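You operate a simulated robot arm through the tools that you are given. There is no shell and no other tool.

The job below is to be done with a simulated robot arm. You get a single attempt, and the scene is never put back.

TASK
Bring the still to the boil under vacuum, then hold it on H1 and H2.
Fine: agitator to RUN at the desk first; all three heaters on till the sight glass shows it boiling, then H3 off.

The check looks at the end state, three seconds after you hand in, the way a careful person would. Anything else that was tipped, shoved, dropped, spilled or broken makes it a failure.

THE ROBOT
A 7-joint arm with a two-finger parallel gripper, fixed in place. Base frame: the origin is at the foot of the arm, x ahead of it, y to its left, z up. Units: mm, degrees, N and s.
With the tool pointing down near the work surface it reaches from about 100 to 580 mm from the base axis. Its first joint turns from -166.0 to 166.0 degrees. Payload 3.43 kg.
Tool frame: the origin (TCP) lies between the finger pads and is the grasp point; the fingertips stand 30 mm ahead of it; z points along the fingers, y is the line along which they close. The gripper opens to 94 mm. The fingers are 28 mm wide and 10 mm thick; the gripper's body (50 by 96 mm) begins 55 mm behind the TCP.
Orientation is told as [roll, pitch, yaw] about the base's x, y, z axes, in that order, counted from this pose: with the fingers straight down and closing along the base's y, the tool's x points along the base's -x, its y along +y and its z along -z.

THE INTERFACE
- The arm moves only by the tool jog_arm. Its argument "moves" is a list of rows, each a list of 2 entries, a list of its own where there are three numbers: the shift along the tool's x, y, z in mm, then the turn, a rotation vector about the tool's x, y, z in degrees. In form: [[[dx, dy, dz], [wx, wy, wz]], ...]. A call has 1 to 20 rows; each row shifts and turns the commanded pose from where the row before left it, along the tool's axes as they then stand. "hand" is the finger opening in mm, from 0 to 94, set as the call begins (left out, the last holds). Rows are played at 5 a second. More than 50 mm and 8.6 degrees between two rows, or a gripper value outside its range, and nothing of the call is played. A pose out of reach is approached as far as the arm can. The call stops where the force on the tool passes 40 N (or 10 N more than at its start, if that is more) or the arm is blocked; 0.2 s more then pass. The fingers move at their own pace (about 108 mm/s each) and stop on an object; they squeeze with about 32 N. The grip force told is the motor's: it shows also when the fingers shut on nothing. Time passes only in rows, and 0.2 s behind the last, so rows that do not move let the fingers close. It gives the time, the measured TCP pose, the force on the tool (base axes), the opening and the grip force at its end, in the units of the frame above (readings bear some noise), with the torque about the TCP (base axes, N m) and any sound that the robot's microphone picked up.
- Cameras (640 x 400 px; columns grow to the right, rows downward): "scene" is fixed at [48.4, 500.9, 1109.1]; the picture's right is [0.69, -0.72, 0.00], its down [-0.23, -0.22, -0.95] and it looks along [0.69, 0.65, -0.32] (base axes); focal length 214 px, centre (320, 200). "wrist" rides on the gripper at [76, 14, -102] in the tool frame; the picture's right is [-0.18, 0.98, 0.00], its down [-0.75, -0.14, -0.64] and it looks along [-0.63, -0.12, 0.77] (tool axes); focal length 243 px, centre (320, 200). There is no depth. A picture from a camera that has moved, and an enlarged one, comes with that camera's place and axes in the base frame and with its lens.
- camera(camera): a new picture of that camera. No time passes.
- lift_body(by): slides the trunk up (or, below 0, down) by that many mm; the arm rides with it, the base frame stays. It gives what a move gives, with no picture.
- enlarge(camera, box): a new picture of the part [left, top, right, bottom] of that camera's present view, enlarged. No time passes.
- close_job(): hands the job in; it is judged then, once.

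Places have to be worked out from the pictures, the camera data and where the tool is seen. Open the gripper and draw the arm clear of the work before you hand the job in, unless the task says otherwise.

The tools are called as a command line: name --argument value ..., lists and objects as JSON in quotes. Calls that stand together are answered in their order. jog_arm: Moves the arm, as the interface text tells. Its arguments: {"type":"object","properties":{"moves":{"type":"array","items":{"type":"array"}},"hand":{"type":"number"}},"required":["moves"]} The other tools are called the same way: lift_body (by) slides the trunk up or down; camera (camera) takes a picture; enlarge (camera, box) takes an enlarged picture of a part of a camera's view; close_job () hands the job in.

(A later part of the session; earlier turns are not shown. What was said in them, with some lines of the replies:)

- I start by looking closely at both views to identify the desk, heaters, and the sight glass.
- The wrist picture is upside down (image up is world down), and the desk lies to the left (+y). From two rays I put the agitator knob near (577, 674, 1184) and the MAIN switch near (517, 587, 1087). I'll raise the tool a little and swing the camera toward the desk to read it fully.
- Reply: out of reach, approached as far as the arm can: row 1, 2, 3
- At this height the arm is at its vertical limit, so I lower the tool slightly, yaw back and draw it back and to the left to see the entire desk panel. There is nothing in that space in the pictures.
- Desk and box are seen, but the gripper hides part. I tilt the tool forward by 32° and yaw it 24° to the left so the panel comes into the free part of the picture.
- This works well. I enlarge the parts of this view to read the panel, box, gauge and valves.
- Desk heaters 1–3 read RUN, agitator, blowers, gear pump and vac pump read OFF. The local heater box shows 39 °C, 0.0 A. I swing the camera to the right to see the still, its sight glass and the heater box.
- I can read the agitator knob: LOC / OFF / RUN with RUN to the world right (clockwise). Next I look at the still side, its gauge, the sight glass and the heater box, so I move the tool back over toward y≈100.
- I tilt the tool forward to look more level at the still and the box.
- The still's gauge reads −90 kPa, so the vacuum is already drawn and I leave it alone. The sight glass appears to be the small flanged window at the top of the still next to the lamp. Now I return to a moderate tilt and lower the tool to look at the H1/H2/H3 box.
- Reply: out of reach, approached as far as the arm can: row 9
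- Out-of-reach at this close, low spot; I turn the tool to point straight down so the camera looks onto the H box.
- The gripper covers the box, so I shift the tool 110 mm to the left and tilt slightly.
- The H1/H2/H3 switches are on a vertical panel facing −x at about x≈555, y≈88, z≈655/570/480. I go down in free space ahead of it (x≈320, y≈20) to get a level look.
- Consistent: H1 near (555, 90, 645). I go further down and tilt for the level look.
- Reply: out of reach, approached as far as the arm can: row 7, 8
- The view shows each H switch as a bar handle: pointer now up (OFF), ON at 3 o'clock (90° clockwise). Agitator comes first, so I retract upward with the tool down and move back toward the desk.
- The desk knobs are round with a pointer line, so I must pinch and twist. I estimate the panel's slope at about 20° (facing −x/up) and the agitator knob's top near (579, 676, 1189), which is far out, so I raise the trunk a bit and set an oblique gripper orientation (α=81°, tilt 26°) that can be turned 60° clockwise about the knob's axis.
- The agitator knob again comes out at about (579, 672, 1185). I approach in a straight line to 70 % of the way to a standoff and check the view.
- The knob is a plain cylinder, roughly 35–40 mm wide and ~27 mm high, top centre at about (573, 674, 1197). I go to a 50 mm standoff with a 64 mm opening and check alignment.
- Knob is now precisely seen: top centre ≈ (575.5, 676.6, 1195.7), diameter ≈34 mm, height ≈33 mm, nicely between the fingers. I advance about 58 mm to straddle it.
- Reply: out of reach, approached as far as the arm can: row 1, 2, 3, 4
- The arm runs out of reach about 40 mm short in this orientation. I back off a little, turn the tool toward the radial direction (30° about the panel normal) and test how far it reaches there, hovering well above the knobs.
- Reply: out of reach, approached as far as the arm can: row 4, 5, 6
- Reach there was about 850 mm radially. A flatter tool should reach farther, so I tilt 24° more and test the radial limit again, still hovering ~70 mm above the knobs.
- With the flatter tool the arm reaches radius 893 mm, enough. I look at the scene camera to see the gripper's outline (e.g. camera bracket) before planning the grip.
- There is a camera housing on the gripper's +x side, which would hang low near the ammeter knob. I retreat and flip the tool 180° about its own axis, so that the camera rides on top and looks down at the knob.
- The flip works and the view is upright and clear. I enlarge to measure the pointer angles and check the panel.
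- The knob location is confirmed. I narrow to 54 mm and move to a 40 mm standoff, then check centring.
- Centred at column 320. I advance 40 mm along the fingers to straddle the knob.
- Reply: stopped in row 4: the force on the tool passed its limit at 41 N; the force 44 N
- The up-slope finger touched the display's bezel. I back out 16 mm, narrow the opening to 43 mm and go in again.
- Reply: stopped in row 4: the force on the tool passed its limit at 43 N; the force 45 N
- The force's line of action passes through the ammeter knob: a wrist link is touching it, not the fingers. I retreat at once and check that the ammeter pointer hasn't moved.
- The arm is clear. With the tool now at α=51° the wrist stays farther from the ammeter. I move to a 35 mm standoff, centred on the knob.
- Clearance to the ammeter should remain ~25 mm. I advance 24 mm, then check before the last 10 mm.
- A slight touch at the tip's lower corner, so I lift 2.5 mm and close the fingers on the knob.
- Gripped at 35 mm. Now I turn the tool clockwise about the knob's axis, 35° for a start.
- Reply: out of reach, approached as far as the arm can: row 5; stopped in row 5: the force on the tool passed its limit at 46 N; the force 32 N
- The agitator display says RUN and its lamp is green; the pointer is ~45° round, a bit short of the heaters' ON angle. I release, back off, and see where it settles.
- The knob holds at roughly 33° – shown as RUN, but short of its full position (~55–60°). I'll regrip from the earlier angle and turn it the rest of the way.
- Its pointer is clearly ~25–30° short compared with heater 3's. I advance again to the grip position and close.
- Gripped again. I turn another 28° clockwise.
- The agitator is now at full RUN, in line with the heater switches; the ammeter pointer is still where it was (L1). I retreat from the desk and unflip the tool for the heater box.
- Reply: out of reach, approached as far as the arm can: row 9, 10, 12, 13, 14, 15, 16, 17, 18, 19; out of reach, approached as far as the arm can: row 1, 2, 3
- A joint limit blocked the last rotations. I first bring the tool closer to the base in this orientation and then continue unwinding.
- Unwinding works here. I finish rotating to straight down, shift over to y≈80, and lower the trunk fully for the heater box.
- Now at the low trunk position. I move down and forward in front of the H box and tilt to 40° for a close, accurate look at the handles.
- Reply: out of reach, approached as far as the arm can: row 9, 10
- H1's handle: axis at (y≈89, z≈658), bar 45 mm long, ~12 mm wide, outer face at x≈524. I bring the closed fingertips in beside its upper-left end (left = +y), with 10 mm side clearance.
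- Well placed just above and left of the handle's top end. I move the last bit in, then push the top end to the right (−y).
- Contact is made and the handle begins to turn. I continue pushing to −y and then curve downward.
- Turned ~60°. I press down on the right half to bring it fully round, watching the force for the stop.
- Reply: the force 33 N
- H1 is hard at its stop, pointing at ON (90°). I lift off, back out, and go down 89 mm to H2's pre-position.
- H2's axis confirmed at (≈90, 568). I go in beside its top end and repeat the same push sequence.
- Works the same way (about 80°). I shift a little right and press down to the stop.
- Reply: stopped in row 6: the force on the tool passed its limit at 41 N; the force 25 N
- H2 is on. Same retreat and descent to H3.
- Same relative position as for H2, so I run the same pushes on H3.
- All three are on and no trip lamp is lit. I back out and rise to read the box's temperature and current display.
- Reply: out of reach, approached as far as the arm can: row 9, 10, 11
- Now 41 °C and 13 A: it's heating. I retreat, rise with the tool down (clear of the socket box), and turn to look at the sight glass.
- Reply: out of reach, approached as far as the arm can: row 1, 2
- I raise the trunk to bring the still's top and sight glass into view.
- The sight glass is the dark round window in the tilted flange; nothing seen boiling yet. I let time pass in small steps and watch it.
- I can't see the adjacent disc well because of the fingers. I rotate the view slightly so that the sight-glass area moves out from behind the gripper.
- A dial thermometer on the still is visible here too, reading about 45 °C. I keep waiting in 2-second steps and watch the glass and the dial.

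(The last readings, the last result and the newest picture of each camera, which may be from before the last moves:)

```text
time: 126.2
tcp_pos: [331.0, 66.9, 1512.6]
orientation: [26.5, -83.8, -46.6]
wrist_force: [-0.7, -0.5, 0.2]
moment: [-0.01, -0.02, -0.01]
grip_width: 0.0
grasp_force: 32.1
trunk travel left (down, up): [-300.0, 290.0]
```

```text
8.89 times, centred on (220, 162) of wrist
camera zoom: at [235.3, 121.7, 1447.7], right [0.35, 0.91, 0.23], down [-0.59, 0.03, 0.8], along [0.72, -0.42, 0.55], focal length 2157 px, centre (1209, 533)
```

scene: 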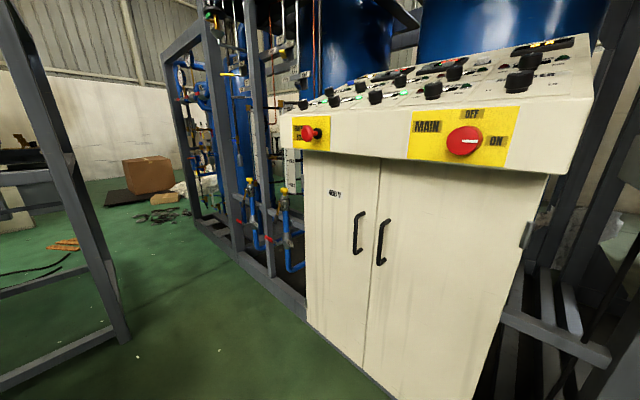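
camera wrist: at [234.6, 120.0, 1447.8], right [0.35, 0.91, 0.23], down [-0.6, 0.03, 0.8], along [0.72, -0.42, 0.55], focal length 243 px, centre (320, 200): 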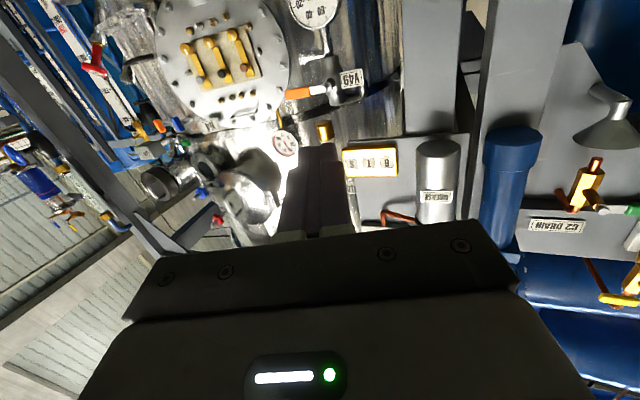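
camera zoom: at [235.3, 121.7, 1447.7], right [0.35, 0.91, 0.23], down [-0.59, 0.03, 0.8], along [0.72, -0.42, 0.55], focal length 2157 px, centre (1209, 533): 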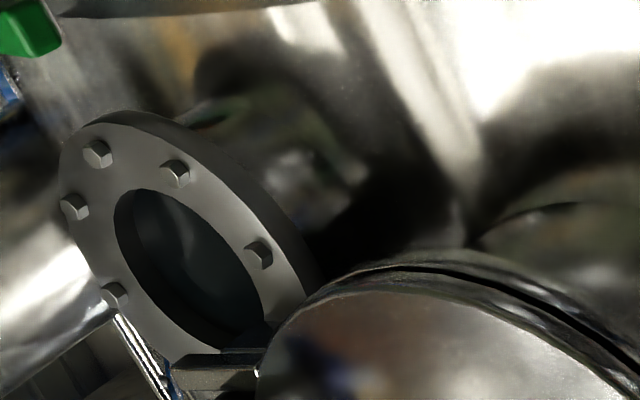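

jog_arm --moves '[[[0, 0, 0], [0, 0, 0]], [[0, 0, 0], [0, 0, 0]], [[0, 0, 0], [0, 0, 0]], [[0, 0, 0], [0, 0, 0]], [[0, 0, 0], [0, 0, 0]], [[0, 0, 0], [0, 0, 0]], [[0, 0, 0], [0, 0, 0]], [[0, 0, 0], [0, 0, 0]], [[0, 0, 0], [0, 0, 0]], [[0, 0, 0], [0, 0, 0]], [[0, 0, 0], [0, 0, 0]], [[0, 0, 0], [0, 0, 0]], [[0, 0, 0], [0, 0, 0]], [[0, 0, 0], [0, 0, 0]]]'

enlarge --camera "wrist" --box '[260, 120, 320, 165]'

enlarge --camera "wrist" --box '[190, 140, 250, 185]'

camera --camera "wrist"

```text
time: 129.2
tcp_pos: [332.6, 67.9, 1511.0]
orientation: [26.4, -83.9, -46.5]
wrist_force: [-0.1, -0.5, -0.6]
moment: [0.0, 0.01, -0.01]
grip_width: 0.3
grasp_force: 31.7
trunk travel left (down, up): [-300.0, 290.0]
```

```text
8.89 times, centred on (290, 142) of wrist
camera zoom: at [235.3, 121.7, 1447.7], right [0.35, 0.91, 0.23], down [-0.59, 0.03, 0.8], along [0.72, -0.42, 0.55], focal length 2157 px, centre (587, 711)
```

zoom: 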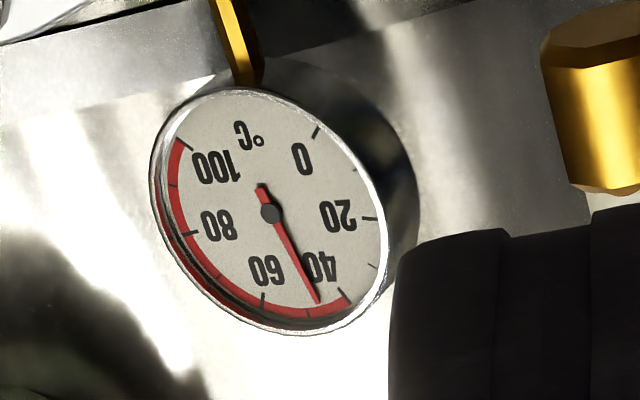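

```text
8.89 times, centred on (220, 162) of wrist
camera zoom: at [235.3, 121.7, 1447.7], right [0.35, 0.91, 0.23], down [-0.59, 0.03, 0.8], along [0.72, -0.42, 0.55], focal length 2157 px, centre (1209, 533)
```

zoom: 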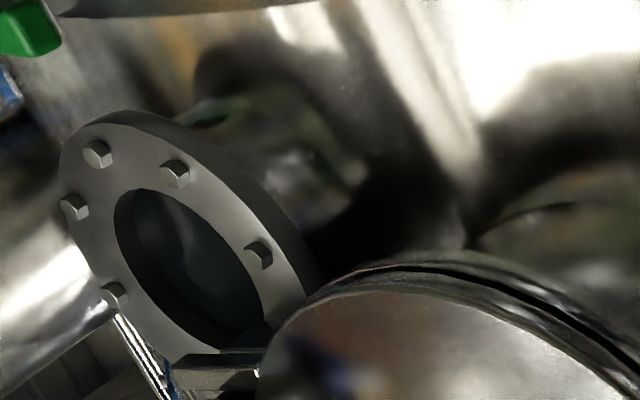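

```text
taken
camera wrist: at [235.3, 121.7, 1447.7], right [0.35, 0.91, 0.23], down [-0.59, 0.03, 0.8], along [0.72, -0.42, 0.55], focal length 243 px, centre (320, 200)
```

wrist: 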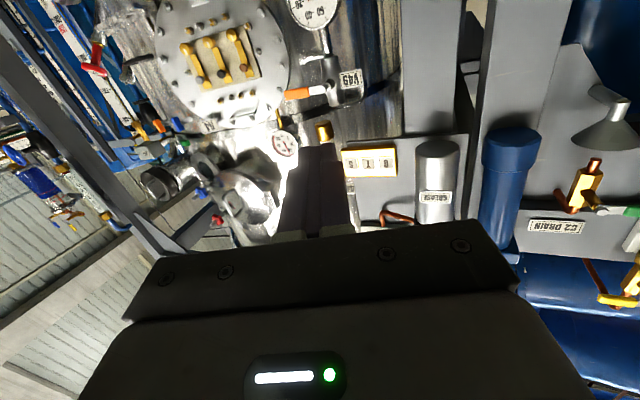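

jog_arm --moves '[[[0, 0, 0], [0, 0, 0]], [[0, 0, 0], [0, 0, 0]], [[0, 0, 0], [0, 0, 0]], [[0, 0, 0], [0, 0, 0]], [[0, 0, 0], [0, 0, 0]], [[0, 0, 0], [0, 0, 0]], [[0, 0, 0], [0, 0, 0]], [[0, 0, 0], [0, 0, 0]], [[0, 0, 0], [0, 0, 0]], [[0, 0, 0], [0, 0, 0]], [[0, 0, 0], [0, 0, 0]], [[0, 0, 0], [0, 0, 0]], [[0, 0, 0], [0, 0, 0]], [[0, 0, 0], [0, 0, 0]]]'

enlarge --camera "wrist" --box '[260, 120, 320, 165]'

enlarge --camera "wrist" --box '[190, 140, 250, 185]'

```text
time: 132.2
tcp_pos: [332.4, 65.6, 1512.2]
orientation: [26.5, -83.9, -46.6]
wrist_force: [0.0, -0.3, 0.2]
moment: [0.01, -0.01, -0.02]
grip_width: 0.0
grasp_force: 32.3
trunk travel left (down, up): [-300.0, 290.0]
```

```text
8.89 times, centred on (290, 142) of wrist
camera zoom: at [235.3, 121.7, 1447.7], right [0.35, 0.91, 0.23], down [-0.59, 0.03, 0.8], along [0.72, -0.42, 0.55], focal length 2157 px, centre (587, 711)
```

zoom: 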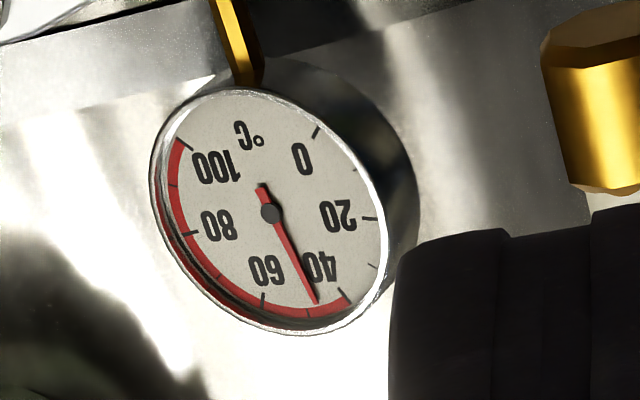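

```text
8.89 times, centred on (220, 162) of wrist
camera zoom: at [235.3, 121.7, 1447.7], right [0.35, 0.91, 0.23], down [-0.59, 0.03, 0.8], along [0.72, -0.42, 0.55], focal length 2157 px, centre (1209, 533)
```

zoom: 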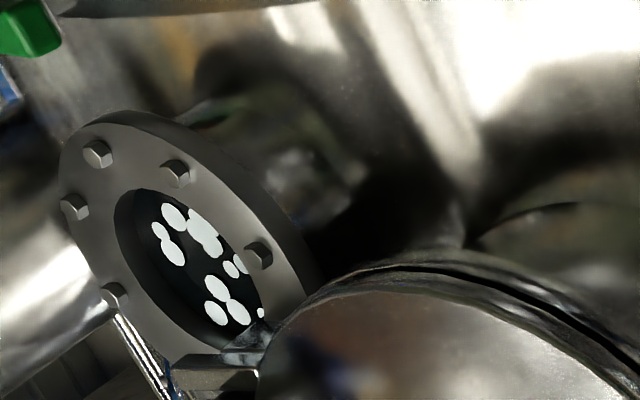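

It is boiling now (bubbles in the sight glass). I go back to H3 by the known clear path: unrotate, lower the trunk, descend, tilt.

jog_arm --moves '[[[0, 0, 0], [6, 6, 0]], [[0, 0, 0], [6, 6, 0]], [[0, 0, 0], [0, 8, 0]], [[0, 0, 0], [0, 8, 0]], [[0, 0, 0], [0, 8, 0]], [[0, 0, 0], [0, 8, 0]], [[0, 0, 0], [0, 8, 0]], [[0, 0, 0], [0, 8, 0]], [[0, 0, 0], [0, 8, 0]], [[0, 0, 0], [0, 8, 0]], [[0, 0, 0], [0, 8, 0]], [[0, 0, 0], [0, 0, -8]], [[0, 0, 0], [0, 0, -8]], [[0, 0, 0], [0, 0, -8]], [[0, 0, 0], [0, 0, -8]]]'

lift_body --by -300

```text
time: 135.4
tcp_pos: [331.3, 65.9, 1512.8]
orientation: [0.1, -0.4, 0.2]
wrist_force: [0.1, 0.0, 0.8]
moment: [0.01, -0.02, 0.0]
grip_width: 0.0
grasp_force: 31.7
trunk travel left (down, up): [-300.0, 290.0]
```

```text
time: 138.4
tcp_pos: [331.3, 67.1, 1212.5]
orientation: [0.1, -0.3, 0.1]
wrist_force: [0.0, -0.3, -0.5]
moment: [-0.01, -0.01, -0.02]
grip_width: 0.0
grasp_force: 32.5
trunk travel left (down, up): [0.0, 590.0]
```

Back to the tool-down pose as planned; now I descend and tilt to 40°.

jog_arm --moves '[[[0, 5, 45], [0, 0, 0]], [[0, 5, 45], [0, 0, 0]], [[0, 5, 45], [0, 0, 0]], [[0, 5, 45], [0, 0, 0]], [[0, 5, 45], [0, 0, 0]], [[-14, 5, 45], [0, 0, 0]], [[-14, 5, 45], [0, 0, 0]], [[-20, 5, 45], [0, 0, 0]], [[-22, 5, 44], [0, 0, 0]], [[0, 0, 0], [0, -8, 0]], [[0, 0, 0], [0, -8, 0]], [[0, 0, 0], [0, -8, 0]], [[0, 0, 0], [0, -8, 0]], [[0, 0, 0], [0, -8, 0]]]'

jog_arm --moves '[[[14.9, 0, 34.3], [0, 0, 0]], [[14.9, 0, 34.3], [0, 0, 0]], [[14.9, 0, 34.3], [0, 0, 0]], [[14.9, 0, 34.3], [0, 0, 0]], [[14.9, 0, 34.3], [0, 0, 0]], [[14.9, 0, 30], [0, 0, 0]], [[0, 0, 0], [0, 0, 0]]]'

camera --camera "wrist"

```text
time: 141.4
tcp_pos: [408.9, 116.1, 807.8]
orientation: [0.2, -40.3, -0.1]
wrist_force: [0.1, 0.8, -0.1]
moment: [0.02, 0.03, 0.02]
grip_width: 0.1
grasp_force: 32.3
out of reach, approached as far as the arm can: row 14
trunk travel left (down, up): [0.0, 590.0]
```

```text
time: 143.0
tcp_pos: [468.9, 116.9, 597.0]
orientation: [0.3, -40.3, 0.0]
wrist_force: [-0.7, 0.0, -0.4]
moment: [0.02, -0.02, 0.02]
grip_width: 0.0
grasp_force: 31.4
trunk travel left (down, up): [0.0, 590.0]
```

```text
taken
camera wrist: at [345.7, 131.8, 626.4], right [0.14, 0.98, 0.12], down [0.16, -0.14, 0.98], along [0.98, -0.12, -0.18], focal length 243 px, centre (320, 200)
```

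wrist: 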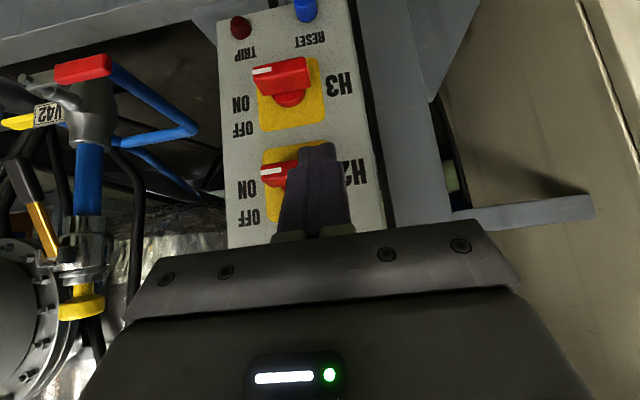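

H3 is horizontal (ON) ahead. I move in so that the fingertips sit above the left half of its handle.

jog_arm --moves '[[[1.4, -0.5, 20.7], [0, 0, 0]], [[1.4, -0.5, 20.7], [0, 0, 0]], [[1.4, -0.5, 20.7], [0, 0, 0]], [[1.4, -0.5, 20.7], [0, 0, 0]], [[0, 0, 0], [0, 0, 0]]]'

enlarge --camera "wrist" --box '[220, 40, 420, 240]'

```text
time: 144.2
tcp_pos: [518.1, 114.3, 527.6]
orientation: [0.2, -40.3, 0.0]
wrist_force: [-0.2, 0.1, -0.4]
moment: [-0.01, 0.01, -0.01]
grip_width: 0.3
grasp_force: 32.0
trunk travel left (down, up): [0.0, 590.0]
```

```text
2.00 times, centred on (320, 140) of wrist
camera zoom: at [394.7, 129.5, 558.5], right [0.14, 0.98, 0.12], down [0.16, -0.14, 0.98], along [0.98, -0.12, -0.18], focal length 485 px, centre (320, 320)
```

zoom: 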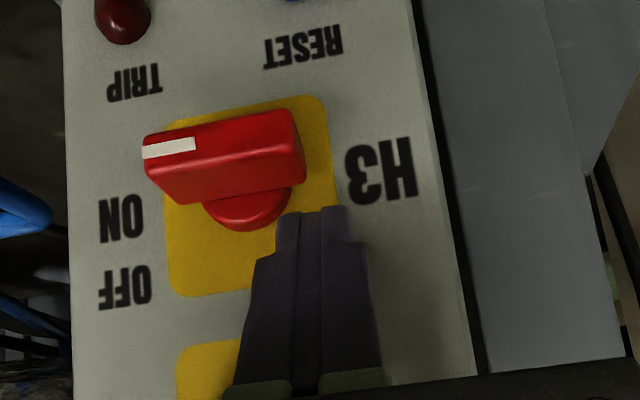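

Fingertips are above the left end of the handle (≈14 mm lever arm). I press down to turn it counter-clockwise.

jog_arm --moves '[[[2.3, 0, -1.9], [0, 0, 0]], [[3.2, 0, 3.8], [0, 0, 0]], [[3.2, 0, 3.8], [0, 0, 0]], [[3.2, 0, 3.8], [0, 0, 0]], [[3.2, 0, 3.8], [0, 0, 0]], [[3.2, 0, 3.8], [0, 0, 0]], [[0, 0, 0], [0, 0, 0]]]'

enlarge --camera "wrist" --box '[220, 40, 420, 240]'

```text
time: 145.8
tcp_pos: [518.4, 115.1, 505.2]
orientation: [0.2, -40.3, 0.1]
wrist_force: [-0.9, 5.2, 1.6]
moment: [0.14, 0.0, 0.01]
grip_width: 0.0
grasp_force: 32.4
trunk travel left (down, up): [0.0, 590.0]
```

```text
2.00 times, centred on (320, 140) of wrist
camera zoom: at [394.5, 129.8, 534.3], right [0.14, 0.98, 0.12], down [0.16, -0.14, 0.98], along [0.98, -0.12, -0.18], focal length 485 px, centre (320, 320)
```

zoom: 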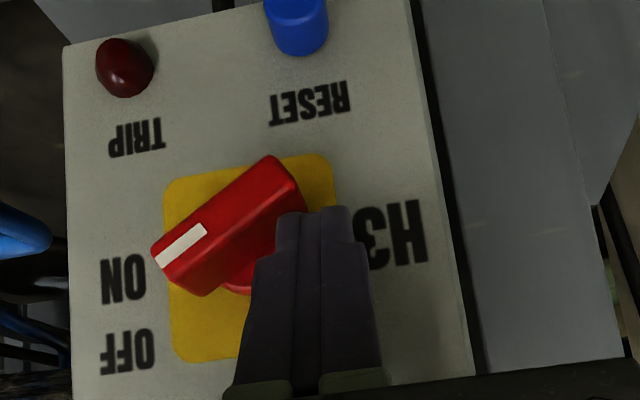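

Turned about half-way back. I continue down, then push right against the lower end.

jog_arm --moves '[[[3.2, 0, 3.8], [0, 0, 0]], [[3.2, 0, 3.8], [0, 0, 0]], [[1.3, -2, 1.5], [0, 0, 0]], [[0, -3, 0], [0, 0, 0]], [[0, -3, 0], [0, 0, 0]], [[0, 0, 0], [0, 0, 0]]]'

enlarge --camera "wrist" --box '[220, 40, 420, 240]'

```text
time: 147.2
tcp_pos: [518.7, 106.5, 490.8]
orientation: [0.2, -40.2, 0.0]
wrist_force: [0.7, 10.9, -5.3]
moment: [0.25, 0.0, 0.12]
grip_width: 0.2
grasp_force: 32.0
trunk travel left (down, up): [0.0, 590.0]
```

```text
2.00 times, centred on (320, 140) of wrist
camera zoom: at [394.0, 121.4, 521.8], right [0.14, 0.98, 0.12], down [0.16, -0.14, 0.98], along [0.98, -0.12, -0.18], focal length 485 px, centre (320, 320)
```

zoom: 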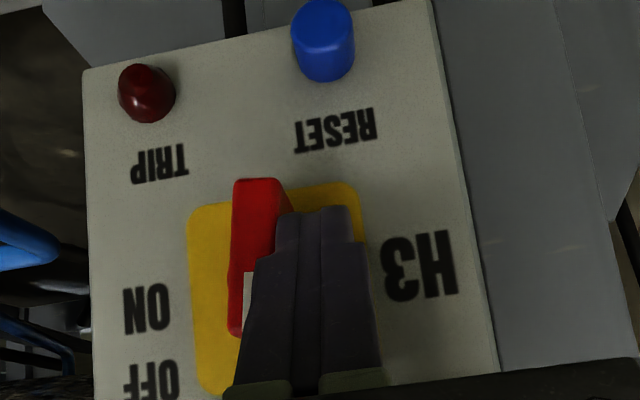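

Almost vertical now with light stop force. I nudge 1.5 mm more, then back away to the left and out.

jog_arm --moves '[[[0, -1.5, 0], [0, 0, 0]], [[0, 0, 0], [0, 0, 0]]]'

jog_arm --moves '[[[0, 8, 0], [0, 0, 0]], [[0, 4, -25], [0, 0, 0]], [[0, 0, -25], [0, 0, 0]], [[0, 0, 0], [0, 0, 0]]]'

camera --camera "wrist"

enlarge --camera "wrist" --box '[220, 0, 380, 150]'

```text
time: 147.8
tcp_pos: [518.0, 105.8, 491.6]
orientation: [0.2, -40.3, 0.0]
wrist_force: [-1.6, 23.7, -6.8]
moment: [0.53, 0.03, 0.18]
grip_width: 0.0
grasp_force: 31.8
trunk travel left (down, up): [0.0, 590.0]
```

```text
time: 148.8
tcp_pos: [482.9, 117.0, 530.6]
orientation: [0.0, -40.3, 0.0]
wrist_force: [0.4, 0.6, -0.2]
moment: [-0.01, 0.04, 0.02]
grip_width: 0.0
grasp_force: 32.3
trunk travel left (down, up): [0.0, 590.0]
```

```text
taken
camera wrist: at [359.2, 131.9, 559.2], right [0.14, 0.98, 0.12], down [0.16, -0.14, 0.98], along [0.98, -0.12, -0.18], focal length 243 px, centre (320, 200)
```

wrist: 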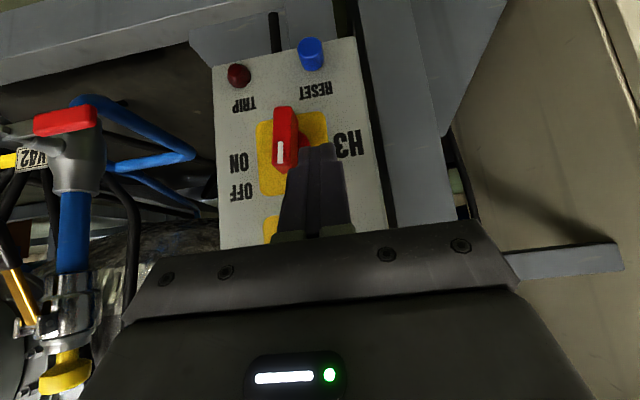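

```text
2.67 times, centred on (300, 75) of wrist
camera zoom: at [359.2, 131.9, 559.2], right [0.14, 0.98, 0.12], down [0.16, -0.14, 0.98], along [0.98, -0.12, -0.18], focal length 647 px, centre (373, 533)
```

zoom: 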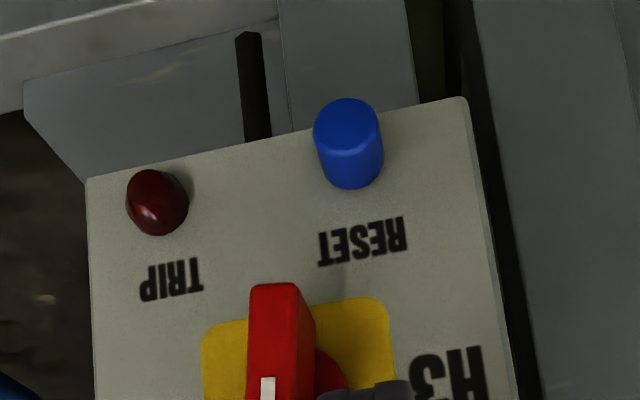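

H3's pointer is back at OFF. I rise along the earlier path to check H1, H2, the display and, from higher up, the sight glass.

jog_arm --moves '[[[0, 0, -10], [0, 0, 0]], [[-16.5, -6, -38.3], [0, 0, 0]], [[-16.5, -6, -38.3], [0, 0, 0]], [[-16.5, -6, -38.3], [0, 0, 0]], [[-16.5, -6, -38.3], [0, 0, 0]], [[-16.5, -6, -38.3], [0, 0, 0]], [[-16.5, -6, -38.3], [0, 0, 0]], [[-16.5, -6, -38.3], [0, 0, 0]], [[0, 0, 0], [0, 0, 0]]]'

camera --camera "wrist"

```text
time: 150.8
tcp_pos: [423.1, 83.5, 816.2]
orientation: [0.2, -40.3, -0.1]
wrist_force: [-0.5, 0.9, -0.1]
moment: [-0.01, 0.01, 0.0]
grip_width: 0.0
grasp_force: 32.2
out of reach, approached as far as the arm can: row 7, 8
trunk travel left (down, up): [0.0, 590.0]
```

```text
taken
camera wrist: at [298.7, 99.2, 846.3], right [0.14, 0.98, 0.12], down [0.16, -0.14, 0.98], along [0.98, -0.12, -0.18], focal length 243 px, centre (320, 200)
```

wrist: 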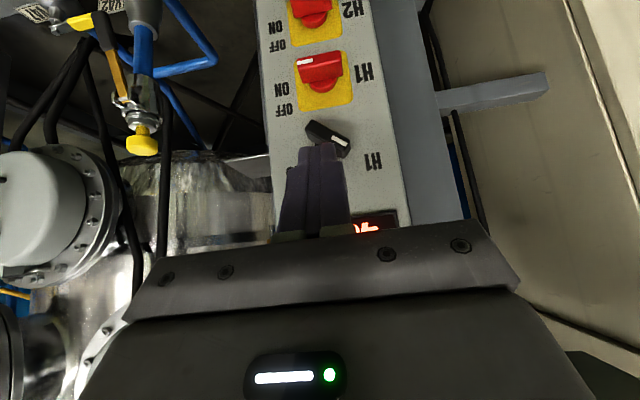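

H1 and H2 remain ON. I retreat back and up to the viewing pose to confirm that it keeps boiling.

jog_arm --moves '[[[30, 0, -26], [0, 8, 0]], [[30, 0, -26], [0, 8, 0]], [[30, 0, -20], [0, 8, 0]], [[0, 0, 0], [0, 8, 0]], [[0, 0, 0], [0, 8, 0]], [[0, 0, -45], [0, 0, 0]], [[0, 0, -45], [0, 0, 0]], [[0, 0, -45], [0, 0, 0]], [[0, 0, -45], [0, 0, 0]], [[0, 0, -45], [0, 0, 0]], [[0, 0, -45], [0, 0, 0]], [[0, 0, -45], [0, 0, 0]], [[0, 0, -45], [0, 0, 0]]]'

jog_arm --moves '[[[0, 0, 0], [0, 0, 8]], [[0, 0, 0], [0, 0, 8]], [[0, 0, 0], [0, 0, 8]], [[0, 0, 0], [0, 0, 8]], [[0, 0, 0], [0, -8, 0]], [[0, 0, 0], [0, -8, 0]], [[0, 0, 0], [0, -8, 0]], [[0, 0, 0], [0, -8, 0]], [[0, 0, 0], [0, -8, 0]], [[0, 0, 0], [0, -8, 0]], [[0, 0, 0], [0, -8, 0]], [[0, 0, 0], [0, -8, 0]], [[0, 0, 0], [0, -8, 0]], [[0, 0, 0], [-6, -6, 0]], [[0, 0, 0], [-6, -6, 0]]]'

lift_body --by 300

camera --camera "wrist"

enlarge --camera "wrist" --box '[170, 110, 310, 200]'

```text
time: 153.6
tcp_pos: [336.1, 94.2, 1186.8]
orientation: [0.2, -0.3, 0.1]
wrist_force: [0.0, -0.5, 0.7]
moment: [-0.02, 0.02, -0.03]
grip_width: 0.1
grasp_force: 32.5
out of reach, approached as far as the arm can: row 1, 2, 3
trunk travel left (down, up): [0.0, 590.0]
```

```text
time: 156.8
tcp_pos: [338.1, 94.3, 1187.3]
orientation: [26.5, -84.1, -46.5]
wrist_force: [1.4, -0.6, 0.2]
moment: [-0.01, 0.04, 0.02]
grip_width: 0.1
grasp_force: 32.3
trunk travel left (down, up): [0.0, 590.0]
```

```text
time: 159.8
tcp_pos: [338.5, 93.4, 1487.2]
orientation: [26.5, -83.9, -46.5]
wrist_force: [0.0, 0.0, -0.6]
moment: [-0.03, 0.01, 0.03]
grip_width: 0.0
grasp_force: 31.8
trunk travel left (down, up): [-300.0, 290.0]
```

```text
taken
camera wrist: at [241.8, 149.1, 1422.8], right [0.35, 0.91, 0.23], down [-0.59, 0.03, 0.8], along [0.72, -0.42, 0.55], focal length 243 px, centre (320, 200)
```

wrist: 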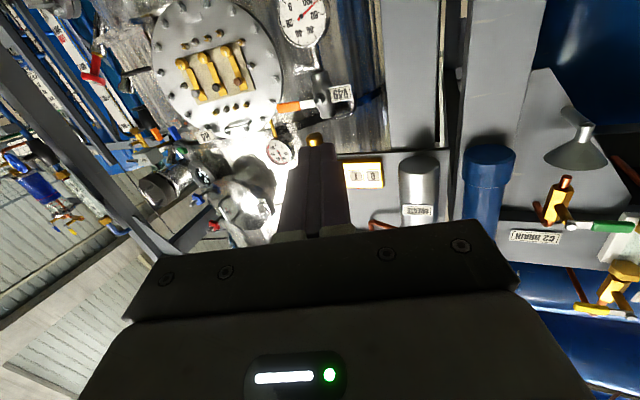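

```text
4.44 times, centred on (240, 155) of wrist
camera zoom: at [241.8, 149.1, 1422.8], right [0.35, 0.91, 0.23], down [-0.59, 0.03, 0.8], along [0.72, -0.42, 0.55], focal length 1078 px, centre (676, 400)
```

zoom: 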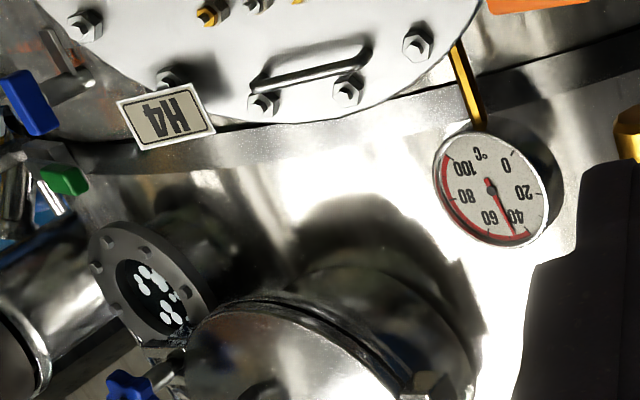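

Still boiling at about 47 °C. I check the vacuum gauge and the desk once more, then return to a neutral pose and open the gripper.

enlarge --camera "wrist" --box '[270, 0, 340, 50]'

enlarge --camera "scene" --box '[270, 20, 600, 200]'

jog_arm --moves '[[[0, 0, 0], [6, 6, 0]], [[0, 0, 0], [6, 6, 0]], [[0, 0, 0], [0, 8, 0]], [[0, 0, 0], [0, 8, 0]], [[0, 0, 0], [0, 8, 0]], [[0, 0, 0], [0, 8, 0]], [[0, 0, 0], [0, 8, 0]], [[0, 0, 0], [0, 8, 0]], [[0, 0, 0], [0, 8, 0]], [[0, 0, 0], [0, 8, 0]], [[0, 0, 0], [0, 8, 0]], [[0, 0, 0], [0, 0, -8]], [[0, 0, 0], [0, 0, -8]], [[0, 0, 0], [0, 0, -8]], [[0, 0, 0], [0, 0, -8]], [[0, 40, 0], [0, 0, 0]], [[0, 40, 0], [0, 0, 0]], [[0, 40, 0], [0, 0, 0]]]' --hand 94

camera --camera "wrist"

```text
8.00 times, centred on (305, 25) of wrist
camera zoom: at [241.8, 149.1, 1422.8], right [0.35, 0.91, 0.23], down [-0.59, 0.03, 0.8], along [0.72, -0.42, 0.55], focal length 1941 px, centre (440, 1600)
```

zoom: 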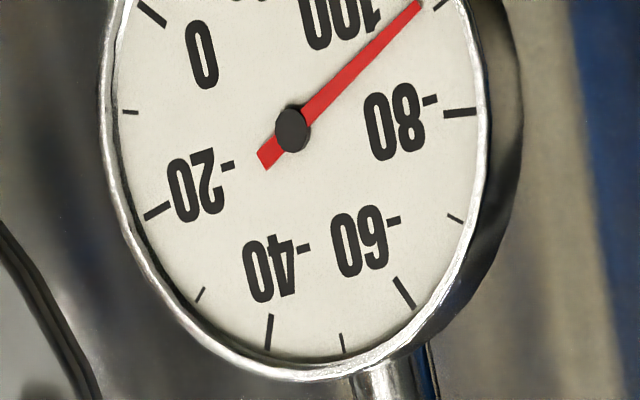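

```text
1.94 times, centred on (435, 110) of scene
camera zoom: at [48.4, 500.9, 1109.1], right [0.69, -0.72, 0.0], down [-0.23, -0.22, -0.95], along [0.69, 0.65, -0.32], focal length 416 px, centre (97, 374)
```

zoom: 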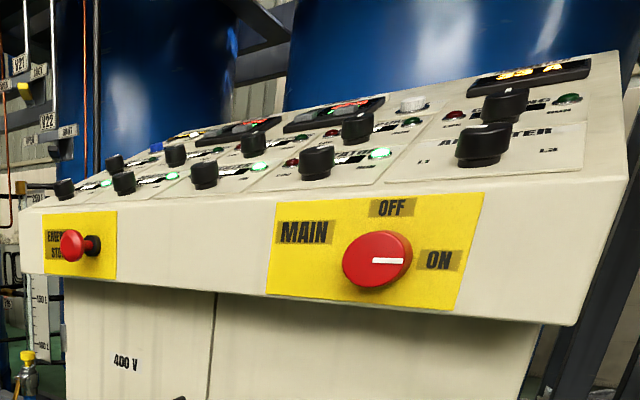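

```text
time: 163.6
tcp_pos: [337.9, 215.0, 1487.2]
orientation: [0.1, -0.4, 0.2]
wrist_force: [0.7, 0.6, -0.1]
moment: [0.0, -0.01, 0.01]
grip_width: 94.3
grasp_force: 0.1
trunk travel left (down, up): [-300.0, 290.0]
```

```text
taken
camera wrist: at [262.7, 230.1, 1590.2], right [0.18, 0.98, 0.0], down [0.75, -0.14, 0.65], along [0.64, -0.12, -0.76], focal length 243 px, centre (320, 200)
```

wrist: 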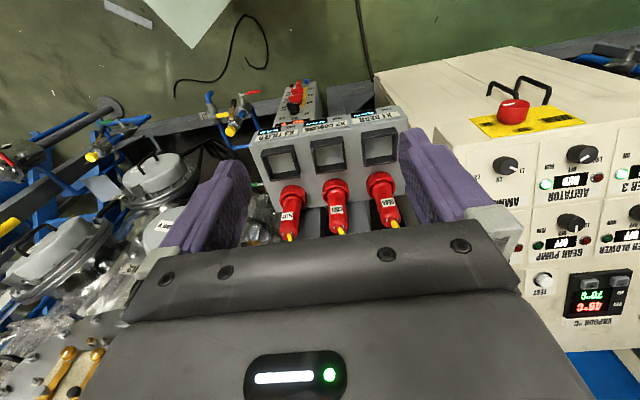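

enlarge --camera "wrist" --box '[480, 80, 640, 260]'

enlarge --camera "wrist" --box '[240, 70, 400, 170]'

```text
2.22 times, centred on (560, 170) of wrist
camera zoom: at [262.7, 230.1, 1590.2], right [0.18, 0.98, 0.0], down [0.75, -0.14, 0.65], along [0.64, -0.12, -0.76], focal length 539 px, centre (-213, 267)
```

zoom: 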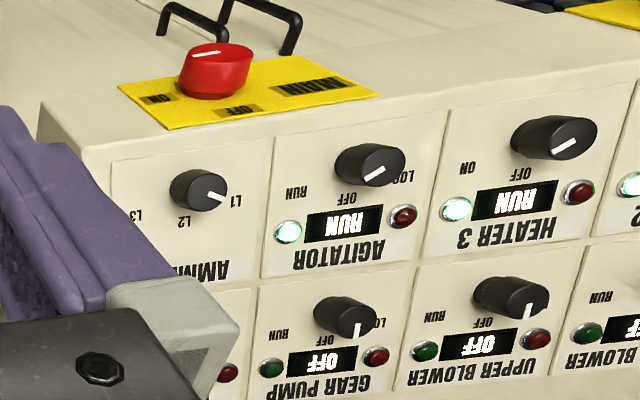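

```text
4.00 times, centred on (320, 120) of wrist
camera zoom: at [262.7, 230.1, 1590.2], right [0.18, 0.98, 0.0], down [0.75, -0.14, 0.65], along [0.64, -0.12, -0.76], focal length 970 px, centre (320, 520)
```

zoom: 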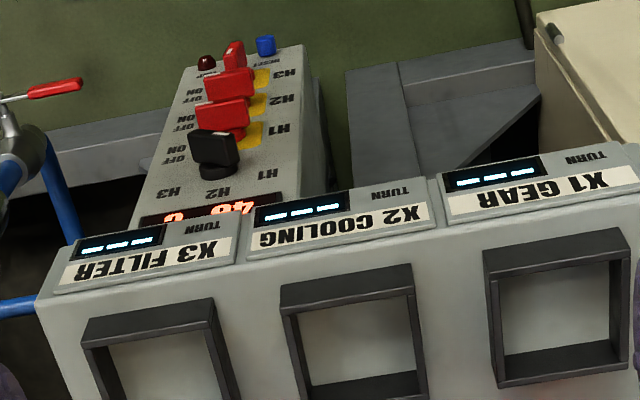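

The agitator is on RUN, H1 and H2 are ON, and H3 is OFF. The ammeter is still on L1, the vacuum is holding at about −90 kPa, and the still is boiling. The gripper is open and the arm is clear, so I hand the job in.

close_job

```text
The job is handed in.
```

The still is boiling under vacuum and holding on H1 and H2, and I've handed the job in; no result has come back yet.

- **Agitator:** set to RUN at the desk before any heater was switched on. The display reads RUN and its lamp is green.
- **Heaters:** H1, H2 and H3 were all on until the sight glass showed bubbles at about 47 °C. H3 then went off, about 15 s later.
- **Vacuum:** the gauge read about −90 kPa at the start and at the end. It was already drawn, so I left the vac pump off.
- **Last look:** bubbles were still showing in the sight glass on H1 and H2, at about 47 °C. The trip lamp was dark when I switched H3 off.

While I was reaching for the agitator knob, a wrist link twice pressed against the ammeter selector with about 40 N. I backed off both times; its pointer is still on L1 as before. I saw nothing else moved or damaged.

The gripper is open and the arm is clear of the plant.
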